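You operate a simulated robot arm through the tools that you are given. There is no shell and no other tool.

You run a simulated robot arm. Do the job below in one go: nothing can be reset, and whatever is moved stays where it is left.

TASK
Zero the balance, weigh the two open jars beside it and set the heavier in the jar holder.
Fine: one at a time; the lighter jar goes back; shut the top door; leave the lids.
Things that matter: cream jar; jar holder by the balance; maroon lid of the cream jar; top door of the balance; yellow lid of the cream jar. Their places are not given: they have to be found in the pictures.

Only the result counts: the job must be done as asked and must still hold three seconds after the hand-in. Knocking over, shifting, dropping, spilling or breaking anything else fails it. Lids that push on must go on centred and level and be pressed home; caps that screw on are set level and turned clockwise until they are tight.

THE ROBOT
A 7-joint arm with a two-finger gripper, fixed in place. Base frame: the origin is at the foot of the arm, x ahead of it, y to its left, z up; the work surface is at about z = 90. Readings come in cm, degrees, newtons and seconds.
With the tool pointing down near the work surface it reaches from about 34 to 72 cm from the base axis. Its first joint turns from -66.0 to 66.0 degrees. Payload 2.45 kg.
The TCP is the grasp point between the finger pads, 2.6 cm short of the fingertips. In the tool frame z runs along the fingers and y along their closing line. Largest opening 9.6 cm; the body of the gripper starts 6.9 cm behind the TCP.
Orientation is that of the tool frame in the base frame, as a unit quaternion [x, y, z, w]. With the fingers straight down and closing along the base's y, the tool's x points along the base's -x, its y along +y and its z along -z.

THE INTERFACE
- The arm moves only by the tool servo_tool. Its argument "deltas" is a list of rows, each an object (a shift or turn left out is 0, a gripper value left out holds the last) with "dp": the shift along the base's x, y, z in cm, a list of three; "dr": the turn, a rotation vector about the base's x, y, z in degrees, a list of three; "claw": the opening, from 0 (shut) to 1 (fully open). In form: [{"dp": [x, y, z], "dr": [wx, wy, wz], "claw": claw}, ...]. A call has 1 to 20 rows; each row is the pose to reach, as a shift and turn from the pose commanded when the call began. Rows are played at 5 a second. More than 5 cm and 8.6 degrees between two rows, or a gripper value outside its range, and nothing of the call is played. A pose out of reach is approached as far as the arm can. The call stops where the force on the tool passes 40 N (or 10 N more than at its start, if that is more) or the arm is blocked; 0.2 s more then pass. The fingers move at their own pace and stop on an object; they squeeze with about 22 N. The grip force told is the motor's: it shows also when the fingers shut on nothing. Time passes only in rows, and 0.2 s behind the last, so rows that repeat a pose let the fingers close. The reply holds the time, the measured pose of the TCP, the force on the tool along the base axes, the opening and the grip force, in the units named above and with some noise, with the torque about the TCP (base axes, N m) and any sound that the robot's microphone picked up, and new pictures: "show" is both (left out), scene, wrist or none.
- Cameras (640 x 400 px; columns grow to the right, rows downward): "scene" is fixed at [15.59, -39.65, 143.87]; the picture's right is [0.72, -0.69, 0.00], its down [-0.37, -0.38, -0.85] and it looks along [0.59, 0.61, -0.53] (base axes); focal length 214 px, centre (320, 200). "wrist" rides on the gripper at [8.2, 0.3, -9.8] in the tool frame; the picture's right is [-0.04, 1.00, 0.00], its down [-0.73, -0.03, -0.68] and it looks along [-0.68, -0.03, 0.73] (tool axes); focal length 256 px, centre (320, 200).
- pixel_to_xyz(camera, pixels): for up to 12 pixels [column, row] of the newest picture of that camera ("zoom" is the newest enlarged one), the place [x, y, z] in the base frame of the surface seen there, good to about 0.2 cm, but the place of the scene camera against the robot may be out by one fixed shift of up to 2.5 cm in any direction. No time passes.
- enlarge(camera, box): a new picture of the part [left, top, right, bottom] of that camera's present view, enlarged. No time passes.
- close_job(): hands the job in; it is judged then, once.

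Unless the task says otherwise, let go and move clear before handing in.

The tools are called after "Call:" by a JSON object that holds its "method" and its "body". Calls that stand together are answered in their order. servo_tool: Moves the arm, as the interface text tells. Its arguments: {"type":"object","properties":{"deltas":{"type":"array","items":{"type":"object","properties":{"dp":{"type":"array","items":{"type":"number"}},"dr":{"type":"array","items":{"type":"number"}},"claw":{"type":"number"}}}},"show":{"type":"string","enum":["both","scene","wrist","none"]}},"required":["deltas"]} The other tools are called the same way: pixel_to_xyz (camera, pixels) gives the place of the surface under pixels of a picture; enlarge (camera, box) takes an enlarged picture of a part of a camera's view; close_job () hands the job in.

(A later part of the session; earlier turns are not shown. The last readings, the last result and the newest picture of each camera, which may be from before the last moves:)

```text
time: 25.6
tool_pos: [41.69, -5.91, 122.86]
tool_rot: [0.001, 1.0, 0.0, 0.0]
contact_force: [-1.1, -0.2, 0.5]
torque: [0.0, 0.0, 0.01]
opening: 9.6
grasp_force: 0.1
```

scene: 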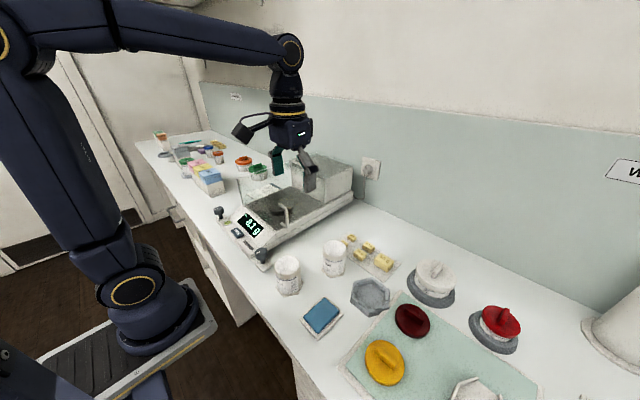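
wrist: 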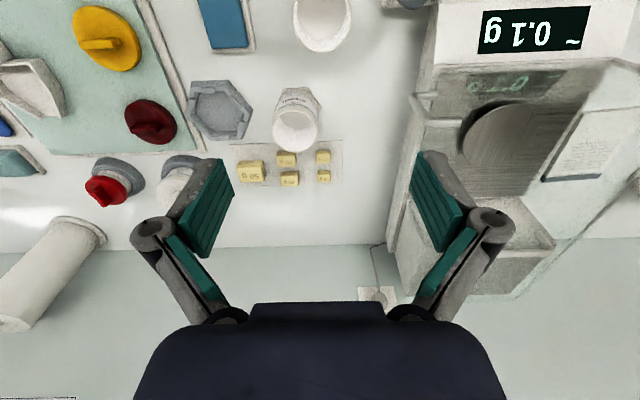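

Jar B (far) is at (297,120), jar A (near) at (322,15), and the holder at (220,110). I'll zoom and measure rims, bases and holder corners.

Call:
{"method": "enlarge", "body": {"camera": "wrist", "box": [260, 70, 350, 165]}}

Call:
{"method": "pixel_to_xyz", "body": {"camera": "wrist", "pixels": [[274, 128], [317, 120], [297, 151], [295, 108], [275, 135], [318, 130], [280, 92], [320, 93], [297, 87], [322, 98], [277, 108], [297, 130]]}}

Call:
{"method": "pixel_to_xyz", "body": {"camera": "wrist", "pixels": [[190, 82], [227, 80], [254, 108], [245, 140], [208, 138], [187, 112], [220, 108], [200, 90], [225, 92], [242, 110], [235, 130], [210, 125]]}}

Call:
{"method": "pixel_to_xyz", "body": {"camera": "wrist", "pixels": [[294, 15], [350, 15], [322, 51], [322, 15], [322, 40], [300, 35], [345, 35], [310, 5], [335, 5]]}}

```text
4.21 times, centred on (305, 118) of wrist
```

zoom: 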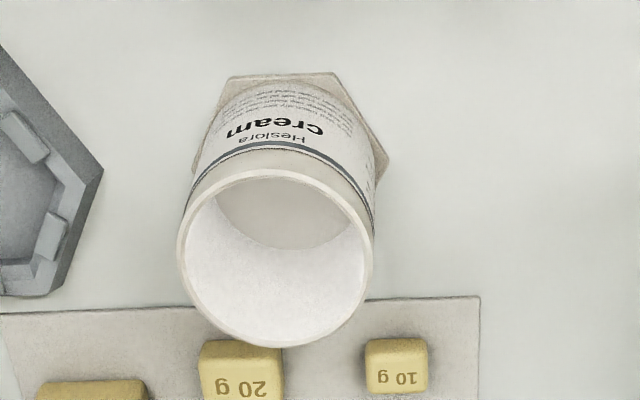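

```text
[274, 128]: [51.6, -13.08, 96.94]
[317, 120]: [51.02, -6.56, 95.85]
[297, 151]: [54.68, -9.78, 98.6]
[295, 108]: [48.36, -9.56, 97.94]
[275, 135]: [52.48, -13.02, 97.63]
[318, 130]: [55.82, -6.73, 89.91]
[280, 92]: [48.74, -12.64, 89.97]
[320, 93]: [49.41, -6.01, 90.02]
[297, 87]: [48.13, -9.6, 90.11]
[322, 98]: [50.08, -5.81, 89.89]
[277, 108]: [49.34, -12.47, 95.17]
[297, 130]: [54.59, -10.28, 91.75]
```

```text
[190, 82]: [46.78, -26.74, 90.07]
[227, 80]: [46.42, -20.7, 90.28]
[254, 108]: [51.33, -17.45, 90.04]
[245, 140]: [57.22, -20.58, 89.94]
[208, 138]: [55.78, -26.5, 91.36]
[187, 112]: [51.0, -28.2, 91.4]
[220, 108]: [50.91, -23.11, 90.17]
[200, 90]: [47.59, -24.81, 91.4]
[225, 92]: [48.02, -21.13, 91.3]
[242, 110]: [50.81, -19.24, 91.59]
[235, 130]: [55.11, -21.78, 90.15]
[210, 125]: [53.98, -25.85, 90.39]
```

```text
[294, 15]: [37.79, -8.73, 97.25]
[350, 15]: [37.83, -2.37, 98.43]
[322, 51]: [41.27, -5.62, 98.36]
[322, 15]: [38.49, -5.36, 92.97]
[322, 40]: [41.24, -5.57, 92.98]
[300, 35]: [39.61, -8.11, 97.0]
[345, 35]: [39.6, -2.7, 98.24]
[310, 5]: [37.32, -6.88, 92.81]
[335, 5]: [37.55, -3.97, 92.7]
```

Jar B centre ≈ (51.5,-9.8), jar A centre ≈ (38.1,-5.55), both Ø≈6.4 with rims at z≈98.5. I'll zoom on the holder and jar bases to get the hexagon orientations.

Call:
{"method": "enlarge", "body": {"camera": "wrist", "box": [175, 65, 270, 155]}}

```text
4.44 times, centred on (222, 110) of wrist
```

zoom: 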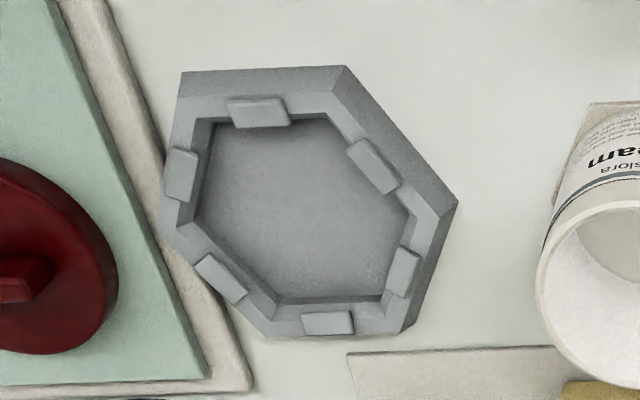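

The holder is a six-sided tray with six lugs. I'll measure its rim corners and floor on the zoomed picture.

Call:
{"method": "pixel_to_xyz", "body": {"camera": "zoom", "pixels": [[186, 101], [331, 97], [432, 213], [399, 330], [275, 332], [165, 235], [210, 128], [320, 125], [404, 215], [378, 290], [282, 296], [198, 215]]}}

Call:
{"method": "pixel_to_xyz", "body": {"camera": "zoom", "pixels": [[258, 110], [375, 165], [405, 270], [328, 322], [222, 278], [182, 172], [300, 200], [260, 160], [340, 240], [250, 240], [350, 180], [300, 270]]}}

```text
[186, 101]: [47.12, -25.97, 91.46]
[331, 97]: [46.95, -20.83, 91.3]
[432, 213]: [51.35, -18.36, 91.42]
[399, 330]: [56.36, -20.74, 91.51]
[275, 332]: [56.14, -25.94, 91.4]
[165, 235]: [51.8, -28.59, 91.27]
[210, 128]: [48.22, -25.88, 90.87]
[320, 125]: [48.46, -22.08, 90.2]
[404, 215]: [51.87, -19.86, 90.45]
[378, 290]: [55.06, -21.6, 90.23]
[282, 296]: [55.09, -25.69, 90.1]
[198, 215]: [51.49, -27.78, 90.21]
```

```text
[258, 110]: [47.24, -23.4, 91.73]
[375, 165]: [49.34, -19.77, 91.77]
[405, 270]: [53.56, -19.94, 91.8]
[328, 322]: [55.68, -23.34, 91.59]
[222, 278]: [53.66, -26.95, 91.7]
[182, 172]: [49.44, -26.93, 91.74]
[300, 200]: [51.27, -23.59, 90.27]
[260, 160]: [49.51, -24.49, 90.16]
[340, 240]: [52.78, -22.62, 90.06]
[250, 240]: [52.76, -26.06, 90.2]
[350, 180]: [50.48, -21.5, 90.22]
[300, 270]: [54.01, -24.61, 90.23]
```

The holder's flats are square to x (lug directions at 0°,60°,…), centre ≈ (51.5,-23.4), floor z≈90.2. Jar B's base looks parallel to it; I'll draw the hand back to see jar A's base fully.

Call:
{"method": "servo_tool", "body": {"deltas": [{"dp": [-3, 0, 0]}, {"dp": [-6, 0, 0]}, {"dp": [-6.5, 0, 0]}, {"dp": [-6.5, 0, 0]}], "show": "wrist"}}

Call:
{"method": "enlarge", "body": {"camera": "wrist", "box": [260, 0, 380, 150]}}

```text
time: 26.6
tool_pos: [35.28, -5.97, 122.88]
tool_rot: [-0.001, 1.0, -0.001, 0.0]
contact_force: [-0.1, 0.2, -0.4]
torque: [0.01, -0.03, 0.01]
opening: 9.62
grasp_force: 0.1
```

wrist: 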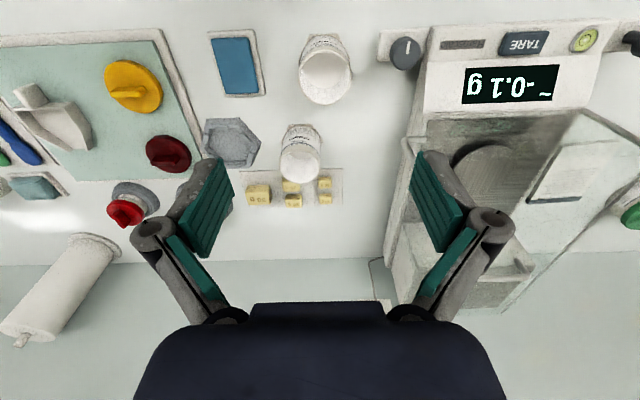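

```text
2.67 times, centred on (320, 75) of wrist
```

zoom: 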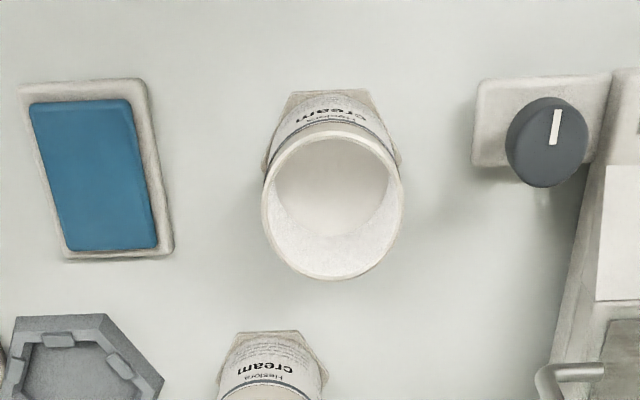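

Call:
{"method": "enlarge", "body": {"camera": "wrist", "box": [290, 20, 365, 115]}}

Call:
{"method": "pixel_to_xyz", "body": {"camera": "wrist", "pixels": [[300, 72], [351, 72], [325, 103], [325, 52], [325, 80], [308, 36], [337, 35], [348, 56], [370, 60], [305, 60], [302, 85], [350, 85]]}}

```text
4.21 times, centred on (328, 68) of wrist
```

zoom: 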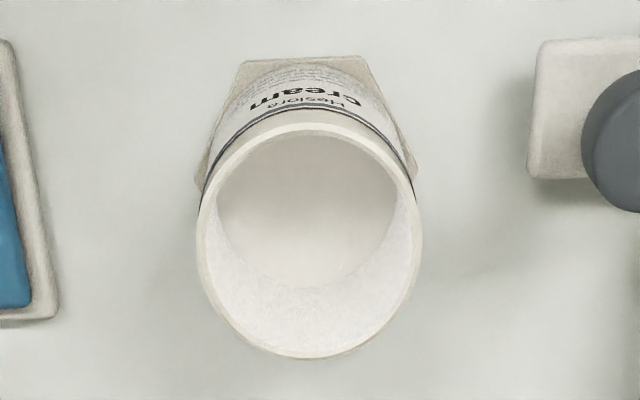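

```text
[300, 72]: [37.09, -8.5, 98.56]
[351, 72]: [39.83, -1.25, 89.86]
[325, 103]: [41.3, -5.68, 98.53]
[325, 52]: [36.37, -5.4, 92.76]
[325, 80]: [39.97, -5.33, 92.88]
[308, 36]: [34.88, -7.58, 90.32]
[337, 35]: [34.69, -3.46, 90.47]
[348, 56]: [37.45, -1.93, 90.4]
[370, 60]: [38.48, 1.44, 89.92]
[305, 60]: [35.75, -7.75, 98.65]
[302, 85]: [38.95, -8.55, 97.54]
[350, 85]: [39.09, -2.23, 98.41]
```

I'll measure jar A's base-plate corners and rim on this zoom.

Call:
{"method": "pixel_to_xyz", "body": {"camera": "zoom", "pixels": [[246, 65], [360, 60], [414, 170], [202, 168], [300, 62], [390, 115], [222, 115], [202, 250], [419, 235], [310, 357], [308, 126], [310, 210]]}}

Call:
{"method": "enlarge", "body": {"camera": "wrist", "box": [265, 110, 340, 205]}}

```text
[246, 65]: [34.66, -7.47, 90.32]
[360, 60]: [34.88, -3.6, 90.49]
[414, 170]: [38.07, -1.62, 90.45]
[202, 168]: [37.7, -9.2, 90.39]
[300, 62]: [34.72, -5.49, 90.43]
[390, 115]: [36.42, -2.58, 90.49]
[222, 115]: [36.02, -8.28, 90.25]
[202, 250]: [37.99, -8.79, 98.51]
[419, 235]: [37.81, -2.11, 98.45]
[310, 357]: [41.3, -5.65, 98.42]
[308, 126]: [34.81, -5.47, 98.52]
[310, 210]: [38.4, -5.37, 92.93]
```

```text
4.21 times, centred on (302, 158) of wrist
```

zoom: 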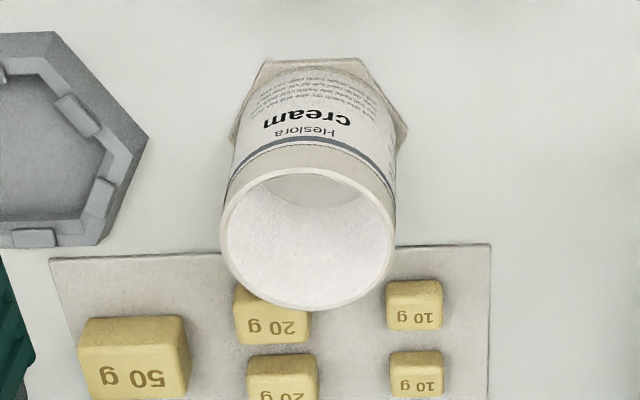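

Jar A's centre is (38.05,-5.43) and its base flats are square to x, matching the holder, so no yaw is needed. I'll descend over jar A with open fingers to just above the rim.

Call:
{"method": "servo_tool", "body": {"deltas": [{"dp": [2.77, 0.55, -3]}, {"dp": [2.77, 0.55, -7.5]}, {"dp": [2.77, 0.55, -12]}, {"dp": [2.77, 0.55, -16]}, {"dp": [2.77, 0.55, -18.5]}, {"dp": [2.77, 0.55, -18.5]}]}}

```text
time: 28.0
tool_pos: [37.92, -5.34, 104.49]
tool_rot: [0.001, 1.0, 0.0, 0.0]
contact_force: [0.6, -0.5, -0.5]
torque: [0.02, -0.01, -0.02]
opening: 9.59
grasp_force: 0.1
```

scene: 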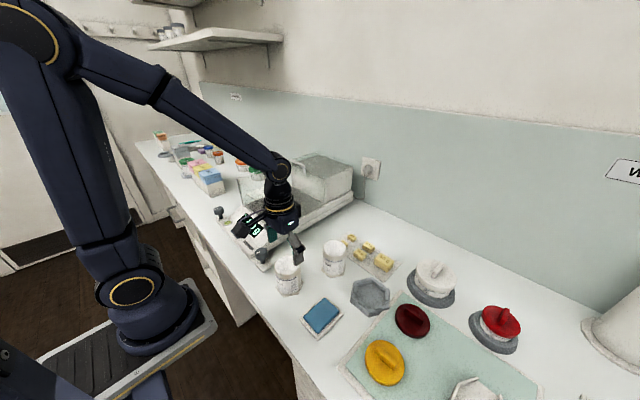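
wrist: 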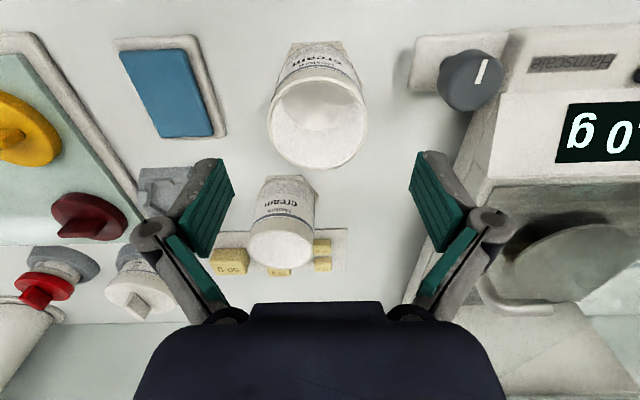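

The jar is centred between the open fingers. I'll verify the rim's centre from this closer view before descending.

Call:
{"method": "pixel_to_xyz", "body": {"camera": "wrist", "pixels": [[269, 118], [366, 114], [319, 169], [317, 78], [292, 43], [342, 43], [318, 120], [470, 75], [410, 155], [232, 165]]}}

```text
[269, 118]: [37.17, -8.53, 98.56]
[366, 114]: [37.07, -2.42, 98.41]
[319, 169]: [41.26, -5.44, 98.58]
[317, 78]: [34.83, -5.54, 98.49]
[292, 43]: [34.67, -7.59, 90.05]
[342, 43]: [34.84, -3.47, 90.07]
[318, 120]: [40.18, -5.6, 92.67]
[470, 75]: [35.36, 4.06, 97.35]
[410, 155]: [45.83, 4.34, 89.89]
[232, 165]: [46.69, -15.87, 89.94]
```

Rim centre is (38.05,-5.48). I'll lower to grip height (TCP z≈95.5) and close on the jar.

Call:
{"method": "servo_tool", "body": {"deltas": [{"dp": [0.1, -0.12, -3]}, {"dp": [0.1, -0.12, -6]}, {"dp": [0.1, -0.12, -8]}, {"dp": [0.1, -0.12, -9]}, {"dp": [0.1, -0.12, -9]}, {"dp": [0.1, -0.12, -9], "claw": 0}, {"dp": [0.1, -0.12, -9]}, {"dp": [0.1, -0.12, -9]}, {"dp": [0.1, -0.12, -9]}]}}

```text
time: 30.0
tool_pos: [38.12, -5.39, 95.63]
tool_rot: [0.0, 1.0, 0.0, -0.001]
contact_force: [-0.2, 0.6, 0.9]
torque: [-0.02, -0.01, 0.02]
opening: 6.77
grasp_force: 21.8
```

scene: 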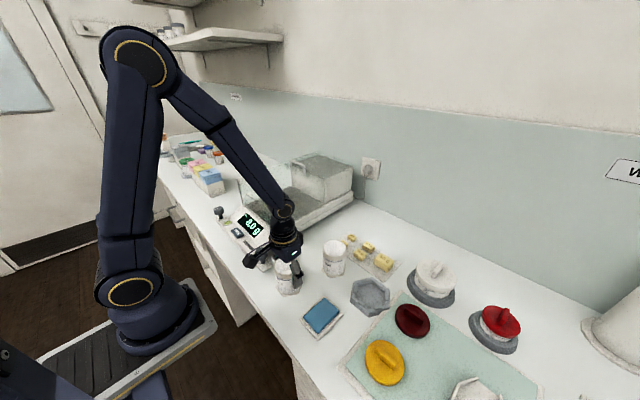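
wrist: 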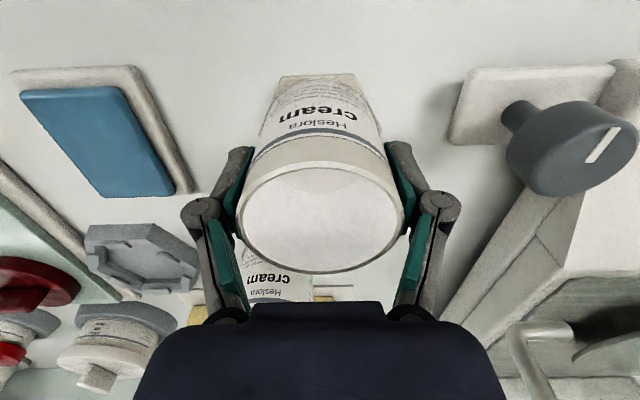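

The jar is gripped (opening 6.77 cm, 21.8 N). I'll lift it straight up to clear the balance.

Call:
{"method": "servo_tool", "body": {"deltas": [{"dp": [0, 0, 0.6]}, {"dp": [0, 0, 1.6]}, {"dp": [0, 0, 3.5]}, {"dp": [0, 0, 6]}, {"dp": [0, 0, 9]}, {"dp": [0, 0, 12]}, {"dp": [0, 0, 15]}, {"dp": [0, 0, 18]}, {"dp": [0, 0, 21]}, {"dp": [0, 0, 23]}, {"dp": [0, 0, 23]}]}}

```text
time: 32.4
tool_pos: [38.49, -5.48, 118.53]
tool_rot: [0.0, 1.0, 0.0, 0.0]
contact_force: [0.2, -1.1, -1.3]
torque: [0.01, 0.04, -0.01]
opening: 6.77
grasp_force: 22.0
```

scene: 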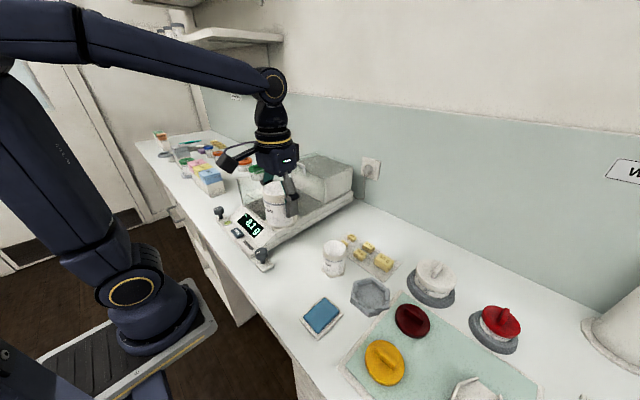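
wrist: 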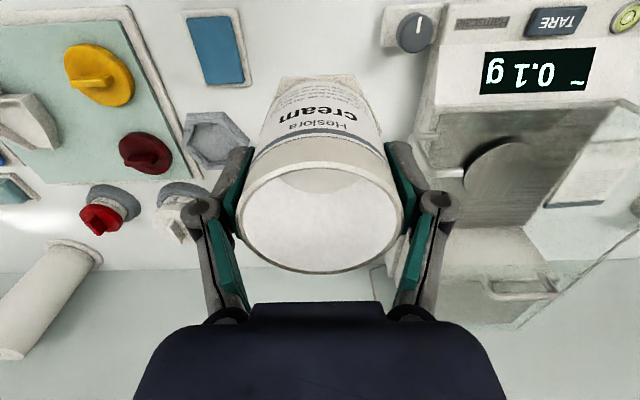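

The jar is up (about 1.3 N of weight). I'll carry it over the pan centre at (53.5, 20.2).

Call:
{"method": "servo_tool", "body": {"deltas": [{"dp": [0.8, 1.3, 0]}, {"dp": [2.2, 3.6, 0]}, {"dp": [3.7, 6.2, 0]}, {"dp": [5.2, 8.7, 0]}, {"dp": [6.7, 11.3, 0]}, {"dp": [8.2, 13.8, 0]}, {"dp": [9.7, 16.3, 0]}, {"dp": [11.2, 18.9, 0]}, {"dp": [12.7, 21.4, 0]}, {"dp": [13.9, 23.6, 0]}, {"dp": [14.8, 25.2, 0]}, {"dp": [15.1, 25.7, 0]}, {"dp": [15.1, 25.7, 0]}]}}

```text
time: 35.2
tool_pos: [53.21, 20.25, 118.38]
tool_rot: [0.0, 1.0, 0.0, 0.0]
contact_force: [0.0, 0.2, -1.1]
torque: [0.0, 0.02, -0.01]
opening: 6.75
grasp_force: 21.9
```

scene: 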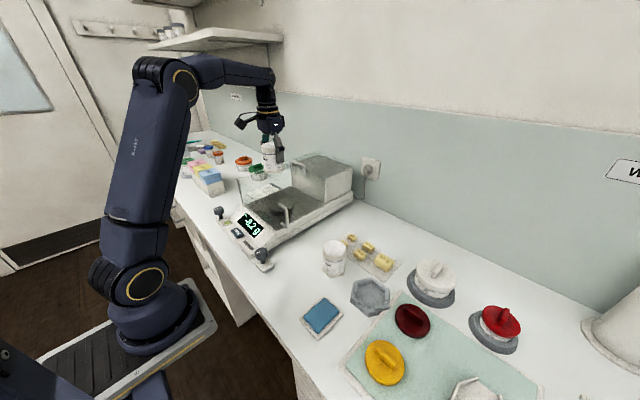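
wrist: 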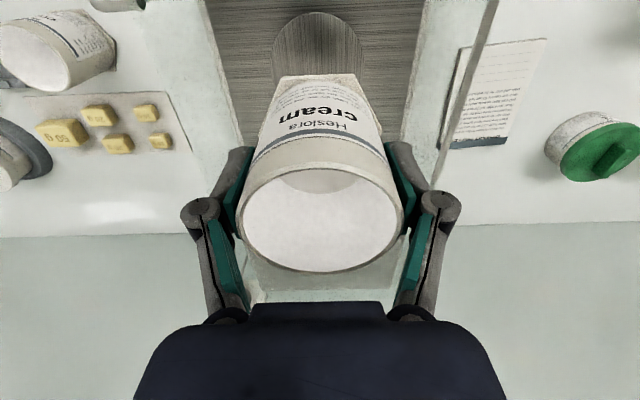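

I'm over the chamber; the pan's front edge is at (318,13) in the wrist picture. I'll check the pan's place against the jar.

Call:
{"method": "pixel_to_xyz", "body": {"camera": "wrist", "pixels": [[318, 16], [278, 45], [360, 45], [272, 60], [362, 60], [318, 45], [245, 45], [410, 100], [230, 100]]}}

Call:
{"method": "enlarge", "body": {"camera": "wrist", "box": [200, 0, 440, 120]}}

Call:
{"method": "enlarge", "body": {"camera": "scene", "box": [225, 110, 365, 230]}}

```text
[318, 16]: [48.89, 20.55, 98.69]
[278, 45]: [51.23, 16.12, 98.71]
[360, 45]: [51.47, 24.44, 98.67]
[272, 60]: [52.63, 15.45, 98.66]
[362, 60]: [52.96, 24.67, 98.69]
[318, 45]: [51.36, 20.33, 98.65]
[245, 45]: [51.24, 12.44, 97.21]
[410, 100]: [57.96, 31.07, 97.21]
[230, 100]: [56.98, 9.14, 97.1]
```

```text
2.67 times, centred on (320, 60) of wrist
```

zoom: 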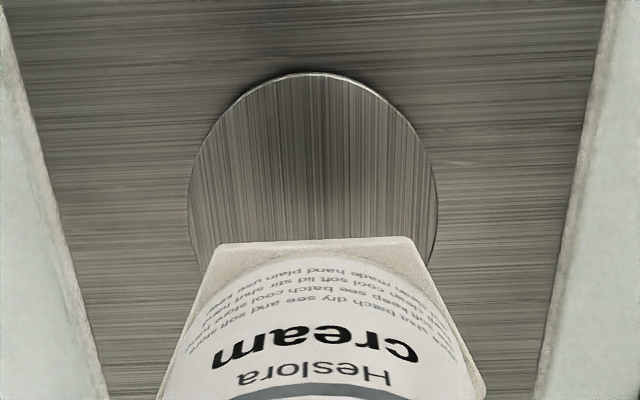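

```text
3.33 times, centred on (295, 170) of scene
```

zoom: 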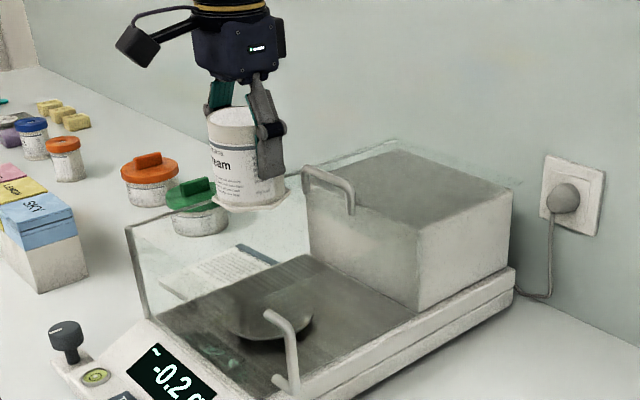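

The pan spans x 48.75–58.25, y 15.4–24.9, so its centre is (53.5,20.15) and the jar hangs right over it. I'll lower to about 1 cm above the pan.

Call:
{"method": "servo_tool", "body": {"deltas": [{"dp": [0.2, -0.05, -1]}, {"dp": [0.25, -0.05, -3.5]}, {"dp": [0.25, -0.05, -6]}, {"dp": [0.25, -0.05, -8.5]}, {"dp": [0.25, -0.05, -11]}, {"dp": [0.25, -0.05, -12.5]}, {"dp": [0.25, -0.05, -13]}, {"dp": [0.25, -0.05, -13]}]}}

```text
time: 37.0
tool_pos: [53.63, 20.11, 105.29]
tool_rot: [0.001, 1.0, 0.0, -0.001]
contact_force: [0.4, -0.1, -1.8]
torque: [0.02, 0.02, 0.0]
opening: 6.76
grasp_force: 21.3
```

scene: 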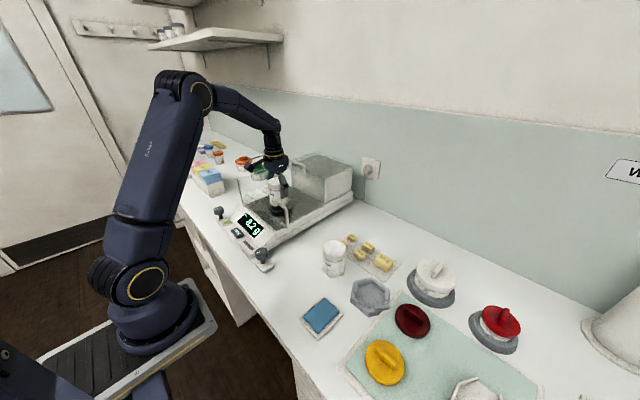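
wrist: 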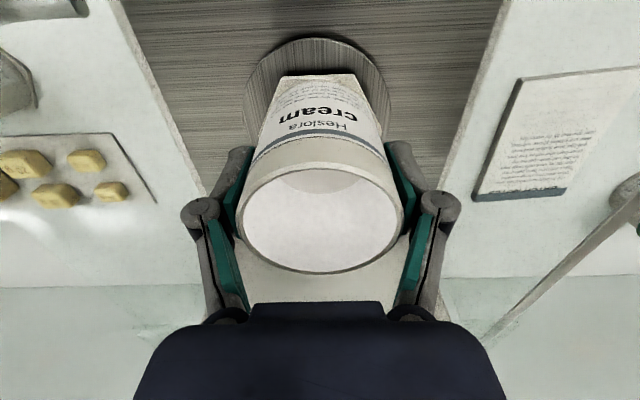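

Jar base should be about 1 cm above the pan. I'll ease down in small steps and watch the force for touch-down.

Call:
{"method": "servo_tool", "body": {"deltas": [{"dp": [0, 0, -0.4]}, {"dp": [0, 0, -0.7]}, {"dp": [0, 0, -0.85]}, {"dp": [0, 0, -0.95]}, {"dp": [0, 0, -0.95]}]}}

Call:
{"method": "enlarge", "body": {"camera": "scene", "box": [225, 150, 325, 250]}}

```text
time: 38.2
tool_pos: [53.69, 20.15, 104.41]
tool_rot: [0.001, 1.0, 0.001, -0.001]
contact_force: [-0.2, 0.1, -0.8]
torque: [-0.02, 0.01, 0.0]
opening: 6.76
grasp_force: 22.5
```

scene: 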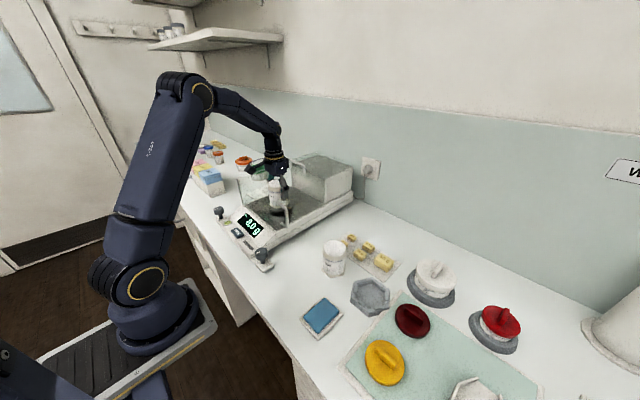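
wrist: 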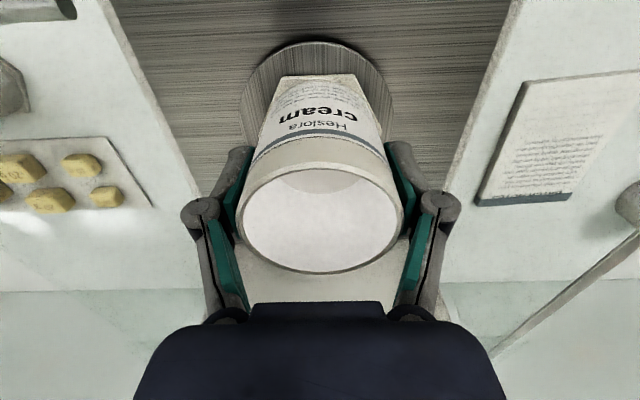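

```text
4.00 times, centred on (275, 200) of scene
```

zoom: 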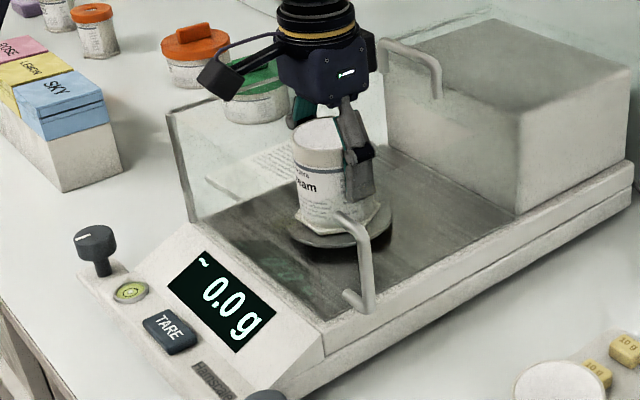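

The display still reads ~0.0 g, so the jar isn't down yet. I'll ease down further.

Call:
{"method": "servo_tool", "body": {"deltas": [{"dp": [0, 0, -0.1]}, {"dp": [0, 0, -0.2]}, {"dp": [0, 0, -0.2]}], "show": "scene"}}

Call:
{"method": "enlarge", "body": {"camera": "scene", "box": [225, 150, 325, 250]}}

```text
time: 39.0
tool_pos: [53.56, 20.36, 104.35]
tool_rot: [0.001, 1.0, 0.0, 0.001]
contact_force: [-0.3, -2.0, 9.4]
torque: [-0.2, 0.28, 0.08]
opening: 6.77
grasp_force: 21.8
```

scene: 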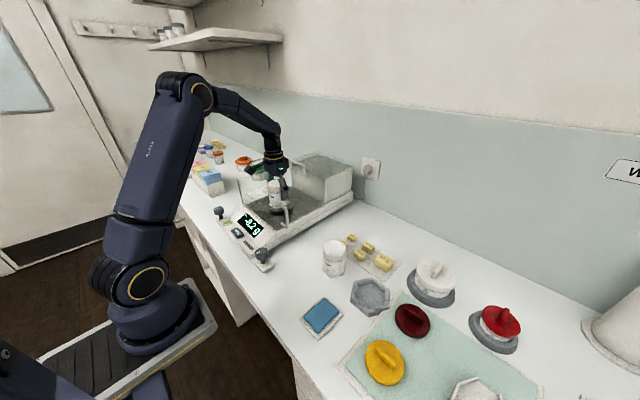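

```text
4.00 times, centred on (275, 200) of scene
```

zoom: 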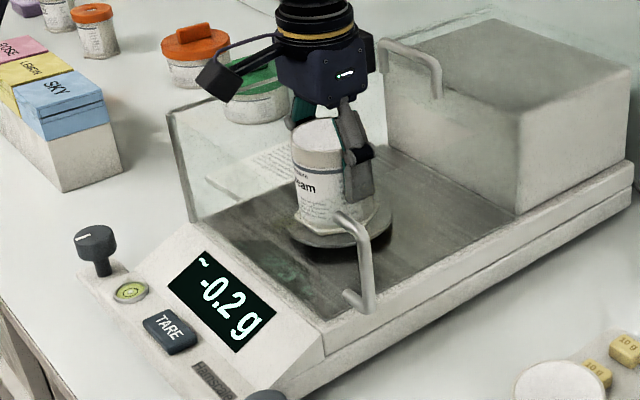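

The jar touches the pan (9.4 N). I'll ease off 0.1 cm and open the fingers.

Call:
{"method": "servo_tool", "body": {"deltas": [{"dp": [0, 0, 0.1]}, {"dp": [0, 0, 0.1]}, {"dp": [0, 0, 0.1], "claw": 0.8}, {"dp": [0, 0, 0.1]}, {"dp": [0, 0, 0.1], "claw": 1}, {"dp": [0, 0, 0.1]}, {"dp": [0, 0, 0.1]}]}}

Call:
{"method": "enlarge", "body": {"camera": "scene", "box": [225, 150, 325, 250]}}

```text
time: 40.6
tool_pos: [53.68, 20.32, 104.35]
tool_rot: [0.001, 1.0, 0.0, 0.0]
contact_force: [0.7, -0.4, -0.2]
torque: [0.0, 0.0, 0.02]
opening: 9.61
grasp_force: 0.1
```

scene: 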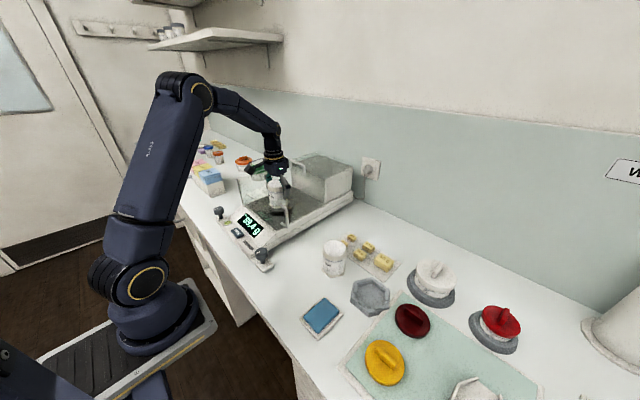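
wrist: 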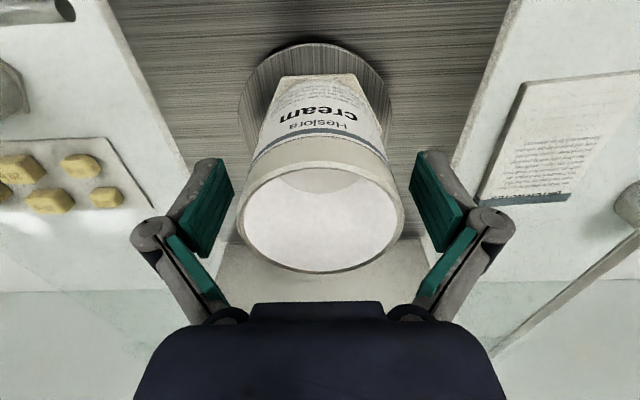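

```text
4.00 times, centred on (275, 200) of scene
```

zoom: 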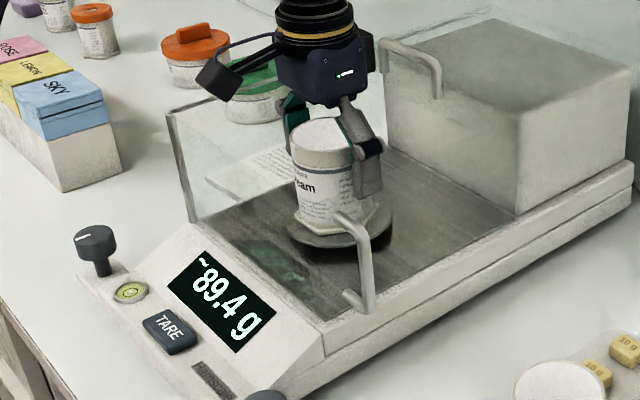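

The display shows about "~89.4 g" with jar A on the pan. I'll lift clear, close the fingers, tilt forward and move behind the door handle to shut the door for a settled reading.

Call:
{"method": "servo_tool", "body": {"deltas": [{"dp": [0, 0, 2]}, {"dp": [0, 0, 5]}, {"dp": [0, 0, 9]}, {"dp": [0, 0, 13]}, {"dp": [0, 0, 16], "claw": 0}, {"dp": [1, 0, 16.3], "dr": [0, -6, 0]}, {"dp": [2.5, 0, 16.3], "dr": [0, -12, 0]}, {"dp": [4, 0, 16.3], "dr": [0, -18, 0]}, {"dp": [6, -0.1, 16.3], "dr": [0, -24, 0]}, {"dp": [8.5, -0.1, 16.3], "dr": [0, -30, 0]}, {"dp": [11.6, -0.2, 16.3], "dr": [0, -30, 0]}, {"dp": [11.6, -0.2, 16.3], "dr": [0, -30, 0]}]}}

Call:
{"method": "enlarge", "body": {"camera": "scene", "box": [225, 150, 345, 250]}}

```text
time: 43.2
tool_pos: [65.35, 19.85, 120.42]
tool_rot: [0.0, 0.966, 0.0, 0.259]
contact_force: [0.2, 0.0, -0.3]
torque: [0.02, -0.03, -0.03]
opening: 0.01
grasp_force: 21.9
```

scene: 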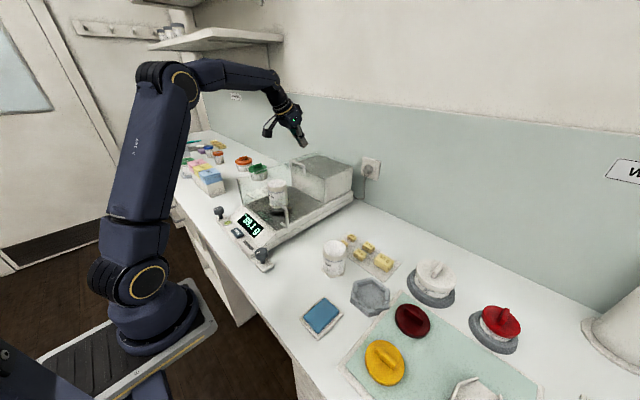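
wrist: 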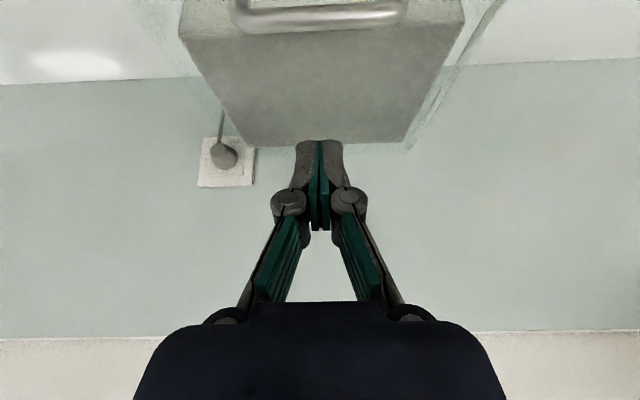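

```text
4.00 times, centred on (285, 200) of scene
```

zoom: 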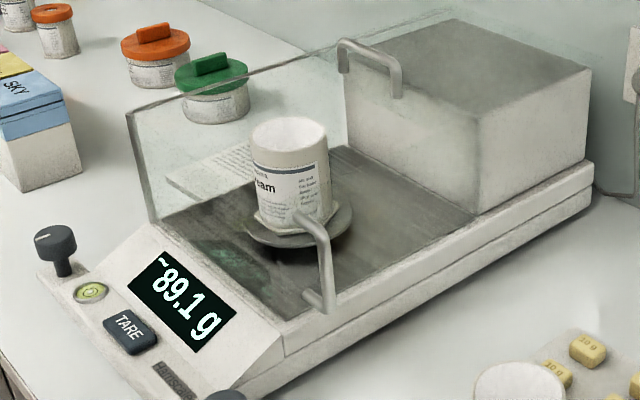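

Jar A stands on the pan ("~89.1 g", unsettled). I'll check the bar position before lowering behind it.

Call:
{"method": "pixel_to_xyz", "body": {"camera": "wrist", "pixels": [[320, 18], [320, 28], [320, 10], [245, 20], [400, 12]]}}

```text
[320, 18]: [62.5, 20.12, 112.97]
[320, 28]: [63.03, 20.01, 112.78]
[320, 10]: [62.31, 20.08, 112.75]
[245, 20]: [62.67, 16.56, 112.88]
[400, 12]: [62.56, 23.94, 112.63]
```

The bar is at x≈62.65 and the finger clears it by about 1.2 cm. I'll lower behind it and pull the door forward.

Call:
{"method": "servo_tool", "body": {"deltas": [{"dp": [0, 0.1, -3]}, {"dp": [0, 0.1, -6]}, {"dp": [0, 0.1, -7.4]}, {"dp": [0, 0.1, -7.4]}, {"dp": [-0.8, 0.1, -7.4]}, {"dp": [-1.5, 0.1, -7.4]}, {"dp": [-2.5, 0.1, -7.4]}, {"dp": [-3.7, 0.1, -7.4]}, {"dp": [-5, 0.1, -7.4]}, {"dp": [-6.3, 0.1, -7.4]}, {"dp": [-7.6, 0.1, -7.4]}, {"dp": [-8.9, 0.1, -7.4]}, {"dp": [-10.2, 0.1, -7.4]}, {"dp": [-11.5, 0.1, -7.4]}, {"dp": [-12.8, 0.1, -7.4]}, {"dp": [-14, 0.1, -7.4]}, {"dp": [-15, 0.1, -7.4]}, {"dp": [-16, 0.1, -7.4]}, {"dp": [-16.5, 0.1, -7.4]}]}}

Call:
{"method": "enlarge", "body": {"camera": "scene", "box": [225, 150, 345, 250]}}

```text
time: 47.2
tool_pos: [48.48, 19.93, 113.39]
tool_rot: [0.001, 0.966, 0.0, 0.259]
contact_force: [0.3, 0.0, 0.5]
torque: [0.0, 0.0, 0.02]
opening: 0.0
grasp_force: 22.0
```

scene: 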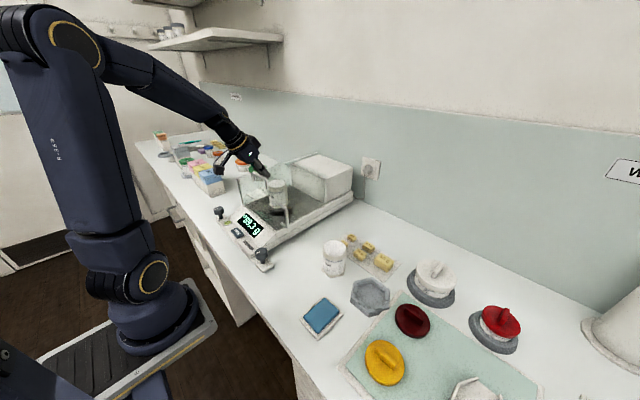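
wrist: 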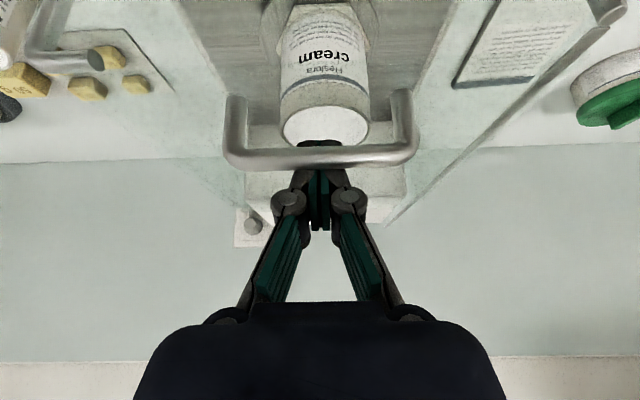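

```text
4.00 times, centred on (285, 200) of scene
```

zoom: 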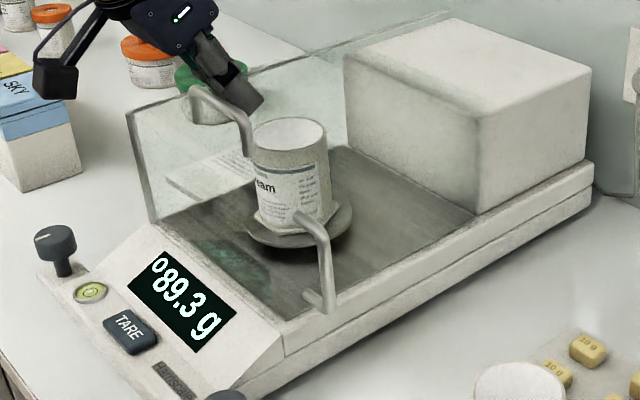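

Jar A reads a settled "o 89.3 g". I'll close the last centimetre to be certain the weighing is with the door fully shut.

Call:
{"method": "servo_tool", "body": {"deltas": [{"dp": [-0.3, 0, 0]}, {"dp": [-0.6, 0, 0]}, {"dp": [-0.9, 0, 0]}, {"dp": [-0.9, 0, 0]}, {"dp": [-0.9, 0, 0]}], "show": "scene"}}

Call:
{"method": "enlarge", "body": {"camera": "scene", "box": [225, 150, 345, 250]}}

```text
time: 48.4
tool_pos: [47.66, 20.09, 113.19]
tool_rot: [0.0, 0.966, 0.0, 0.258]
contact_force: [0.3, 0.4, -0.2]
torque: [-0.01, 0.0, 0.01]
opening: 0.0
grasp_force: 22.2
```

scene: 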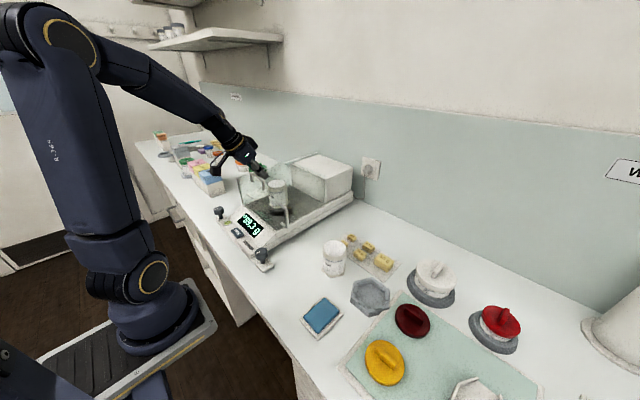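

```text
4.00 times, centred on (285, 200) of scene
```

zoom: 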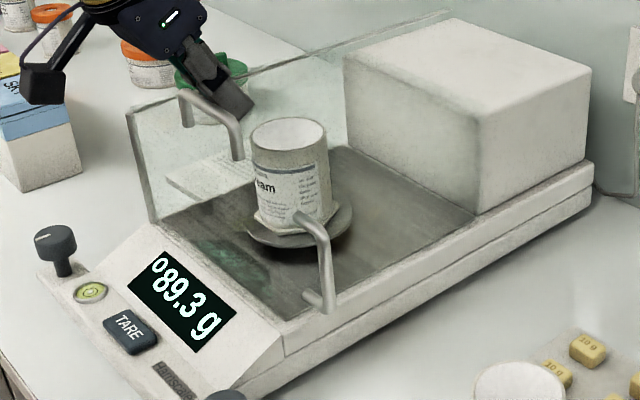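

Jar A weighs 89.3 g settled with the door shut. I'll back off, rise over the bar, straighten and come down in front of it to reopen the door.

Call:
{"method": "servo_tool", "body": {"deltas": [{"dp": [0.8, 0, 0]}, {"dp": [0.8, 0, 3]}, {"dp": [0.8, 0, 6.8]}, {"dp": [-1, 0, 7], "dr": [0, 7, 0]}, {"dp": [-3, 0, 7], "dr": [0, 14, 0]}, {"dp": [-5, 0, 7], "dr": [0, 21, 0]}, {"dp": [-5.3, 0, 7], "dr": [0, 28, 0]}, {"dp": [-5.4, 0, 7], "dr": [0, 30, 0]}, {"dp": [-5.4, 0, 7], "dr": [0, 30, 0]}]}}

```text
time: 50.4
tool_pos: [42.21, 20.12, 120.3]
tool_rot: [0.0, 1.0, 0.0, -0.001]
contact_force: [-0.1, -0.9, 0.5]
torque: [0.01, 0.03, 0.0]
opening: 0.0
grasp_force: 21.9
```

scene: 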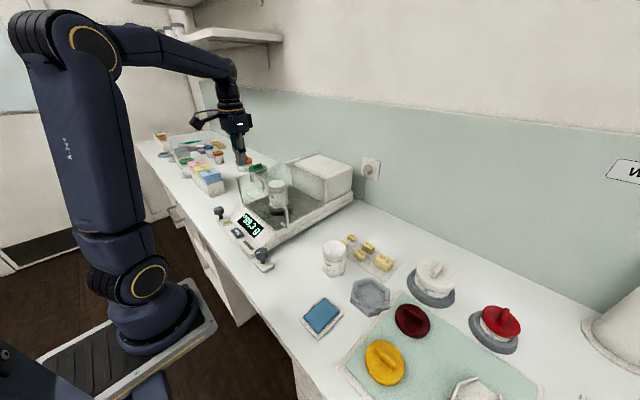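
wrist: 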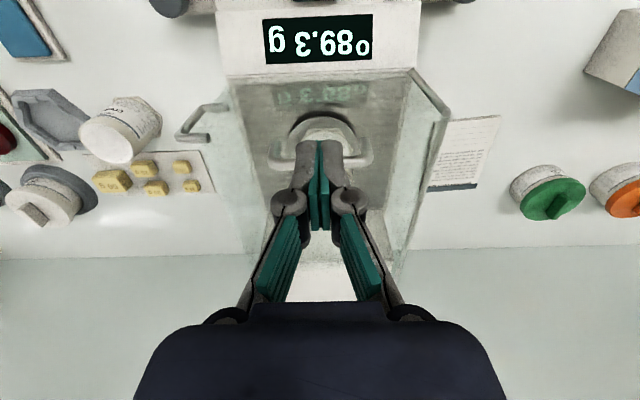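

The wrist view confirms "o 89.3 g" and the bar just ahead of the fingers. I'll lower in front of the bar and push the door open.

Call:
{"method": "servo_tool", "body": {"deltas": [{"dp": [0, 0, -3]}, {"dp": [0, 0, -6]}, {"dp": [0, 0, -7.3]}, {"dp": [0, 0, -7.3]}, {"dp": [1, 0, -7.3]}, {"dp": [2, 0, -7.3]}, {"dp": [3.2, 0, -7.3]}, {"dp": [4.5, 0, -7.3]}, {"dp": [5.8, 0, -7.3]}, {"dp": [7.1, 0, -7.3]}, {"dp": [8.4, 0, -7.3]}, {"dp": [9.7, 0, -7.3]}, {"dp": [11, 0, -7.3]}, {"dp": [12.3, 0, -7.3]}, {"dp": [13.6, 0, -7.3]}, {"dp": [14.9, 0, -7.3]}, {"dp": [16.2, 0, -7.3]}, {"dp": [17.4, 0, -7.3]}, {"dp": [18.3, 0, -7.3]}, {"dp": [18.8, 0, -7.3]}]}}

```text
time: 54.6
tool_pos: [61.25, 19.97, 112.95]
tool_rot: [0.001, 1.0, 0.0, 0.0]
contact_force: [0.1, -0.2, -1.0]
torque: [0.02, -0.02, -0.02]
opening: 0.0
grasp_force: 28.7
```

scene: 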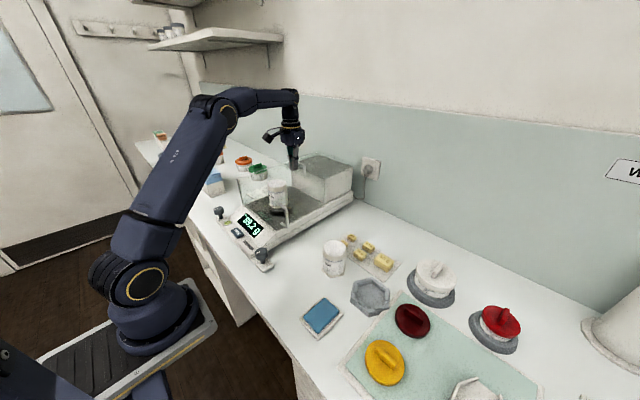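
wrist: 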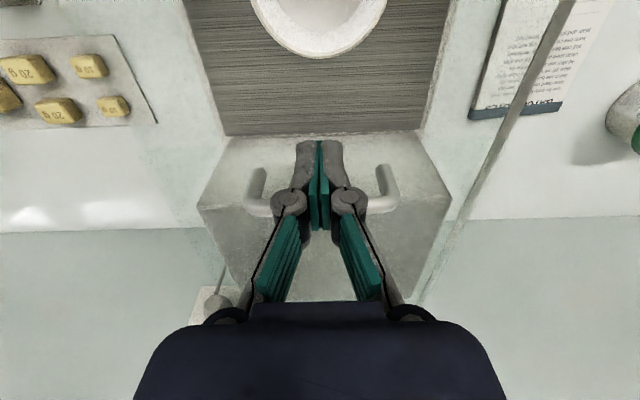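

The door is open again. I'll back off and stand over jar A on the pan with open fingers.

Call:
{"method": "servo_tool", "body": {"deltas": [{"dp": [-1.5, 0, 0.5]}, {"dp": [-4, 0.1, 3]}, {"dp": [-6.5, 0.2, 5], "claw": 1}, {"dp": [-7.6, 0.25, 6]}, {"dp": [-7.6, 0.25, 6]}, {"dp": [-7.6, 0.25, 6]}, {"dp": [-7.6, 0.25, 6]}], "show": "wrist"}}

```text
time: 56.2
tool_pos: [53.5, 20.36, 119.09]
tool_rot: [0.0, 1.0, 0.0, 0.001]
contact_force: [0.0, -0.1, 0.2]
torque: [-0.03, 0.02, 0.03]
opening: 9.63
grasp_force: 0.0
```

wrist: 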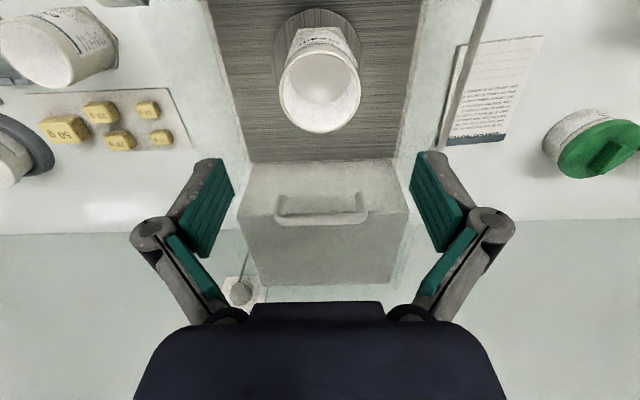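

Call:
{"method": "pixel_to_xyz", "body": {"camera": "wrist", "pixels": [[281, 88], [358, 86], [320, 131], [320, 53], [320, 90], [300, 32], [342, 30]]}}

Call:
{"method": "enlarge", "body": {"camera": "wrist", "box": [260, 0, 380, 140]}}

```text
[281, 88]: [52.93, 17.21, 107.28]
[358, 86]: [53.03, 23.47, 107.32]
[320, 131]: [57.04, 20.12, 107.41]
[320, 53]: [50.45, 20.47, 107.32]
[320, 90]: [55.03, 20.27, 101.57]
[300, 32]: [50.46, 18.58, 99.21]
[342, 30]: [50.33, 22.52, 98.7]
```

```text
2.86 times, centred on (320, 70) of wrist
```

zoom: 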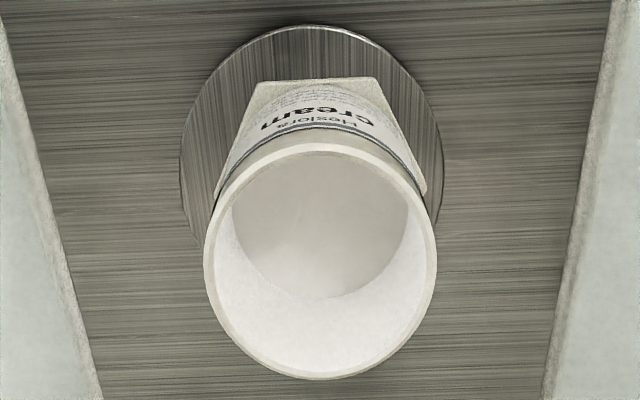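

Jar A's centre on the pan is (53.75,20.34). I'll lower around it, grip and check.

Call:
{"method": "servo_tool", "body": {"deltas": [{"dp": [0.2, 0, -3]}, {"dp": [0.2, 0, -6.5]}, {"dp": [0.2, 0, -10]}, {"dp": [0.2, 0, -13]}, {"dp": [0.2, 0, -14.6]}, {"dp": [0.2, 0, -14.6]}, {"dp": [0.2, 0, -14.6], "claw": 0}, {"dp": [0.2, 0, -14.6]}, {"dp": [0.2, 0, -14.6]}, {"dp": [0.2, 0, -14.6]}]}}

```text
time: 58.4
tool_pos: [53.77, 20.54, 104.33]
tool_rot: [-0.001, 1.0, 0.001, -0.001]
contact_force: [-0.4, -0.2, -0.8]
torque: [-0.01, -0.02, 0.0]
opening: 6.75
grasp_force: 21.9
```

scene: 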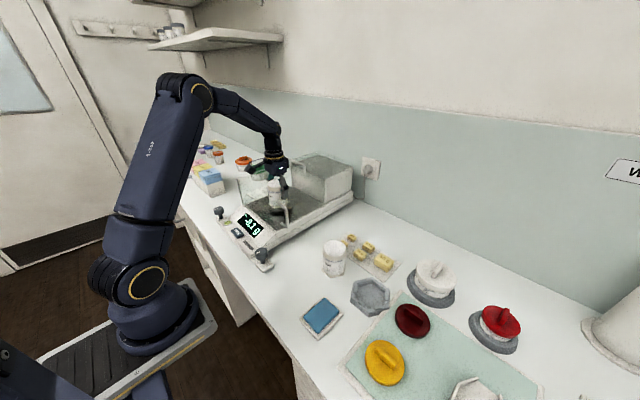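
wrist: 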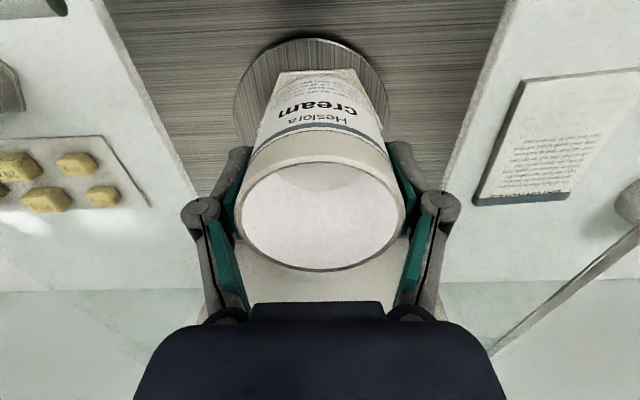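

Gripped again (6.75 cm). I'll lift and carry jar A back over its original place at (38.05,-5.48).

Call:
{"method": "servo_tool", "body": {"deltas": [{"dp": [0, 0, 0.6]}, {"dp": [0, 0, 2]}, {"dp": [0, 0, 4.5]}, {"dp": [0, 0, 7.5]}, {"dp": [0, 0, 10.5]}, {"dp": [0, 0, 13]}, {"dp": [-0.3, -0.6, 14.2]}, {"dp": [-1.4, -2.3, 14.2]}, {"dp": [-2.9, -4.8, 14.2]}, {"dp": [-4.4, -7.3, 14.2]}, {"dp": [-5.9, -9.8, 14.2]}, {"dp": [-7.4, -12.3, 14.2]}, {"dp": [-8.9, -14.8, 14.2]}, {"dp": [-10.4, -17.3, 14.2]}, {"dp": [-11.9, -19.8, 14.2]}, {"dp": [-13.3, -22.1, 14.2]}, {"dp": [-14.5, -24.1, 14.2]}, {"dp": [-15.4, -25.5, 14.2]}, {"dp": [-15.65, -25.85, 14.2]}, {"dp": [-15.65, -25.85, 14.2]}]}}

```text
time: 62.6
tool_pos: [38.08, -5.69, 118.56]
tool_rot: [0.001, 1.0, 0.0, -0.001]
contact_force: [1.0, -0.5, 0.7]
torque: [-0.03, -0.01, 0.0]
opening: 6.77
grasp_force: 21.8
```

scene: 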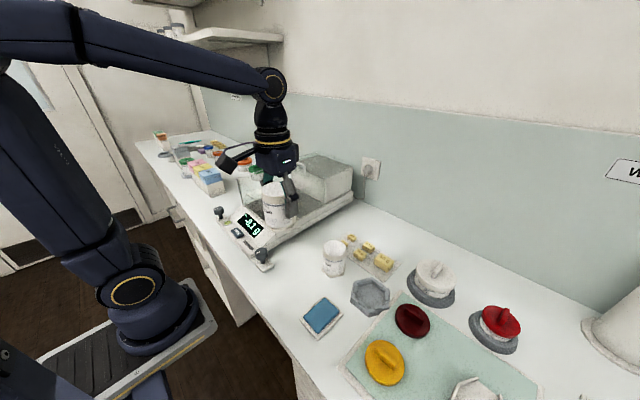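
wrist: 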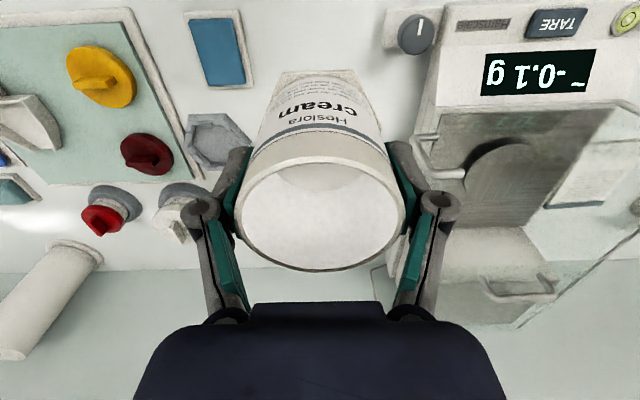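

The balance returned to about zero ("~ -0.1 g" with the door open). I'll lower jar A to 1.5 cm above its old place.

Call:
{"method": "servo_tool", "body": {"deltas": [{"dp": [0, 0.15, -2]}, {"dp": [0, 0.15, -5]}, {"dp": [0, 0.15, -8]}, {"dp": [0, 0.15, -11]}, {"dp": [0, 0.15, -14]}, {"dp": [0, 0.15, -17]}, {"dp": [0, 0.15, -19.5]}, {"dp": [0, 0.15, -21]}, {"dp": [0, 0.15, -21.5]}, {"dp": [0, 0.15, -21.5]}], "show": "wrist"}}

Call:
{"method": "servo_tool", "body": {"deltas": [{"dp": [0, 0, 0]}], "show": "none"}}

Call:
{"method": "servo_tool", "body": {"deltas": [{"dp": [0, 0, 0]}], "show": "none"}}

```text
time: 64.8
tool_pos: [38.12, -5.3, 97.19]
tool_rot: [0.002, 1.0, 0.0, 0.0]
contact_force: [0.3, 0.2, -1.8]
torque: [0.0, -0.01, -0.01]
opening: 6.76
grasp_force: 22.0
```

wrist: 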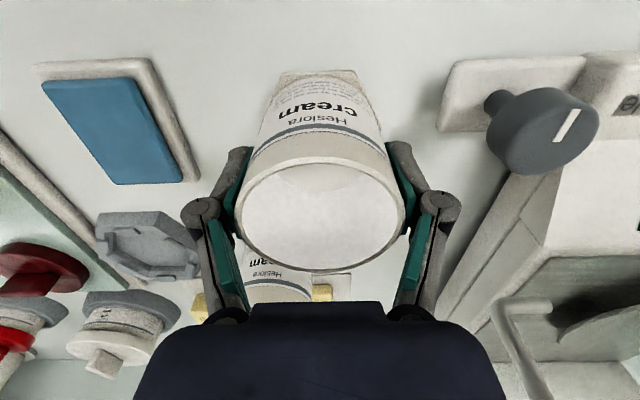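

```text
time: 65.2
tool_pos: [37.96, -5.32, 97.28]
tool_rot: [0.001, 1.0, 0.0, 0.0]
contact_force: [-0.9, -0.2, -0.3]
torque: [-0.02, 0.01, -0.02]
opening: 6.78
grasp_force: 22.2
```

```text
time: 65.6
tool_pos: [38.12, -5.33, 97.13]
tool_rot: [0.0, 1.0, 0.0, 0.0]
contact_force: [0.1, 0.1, -1.6]
torque: [-0.02, 0.0, 0.0]
opening: 6.75
grasp_force: 22.0
```

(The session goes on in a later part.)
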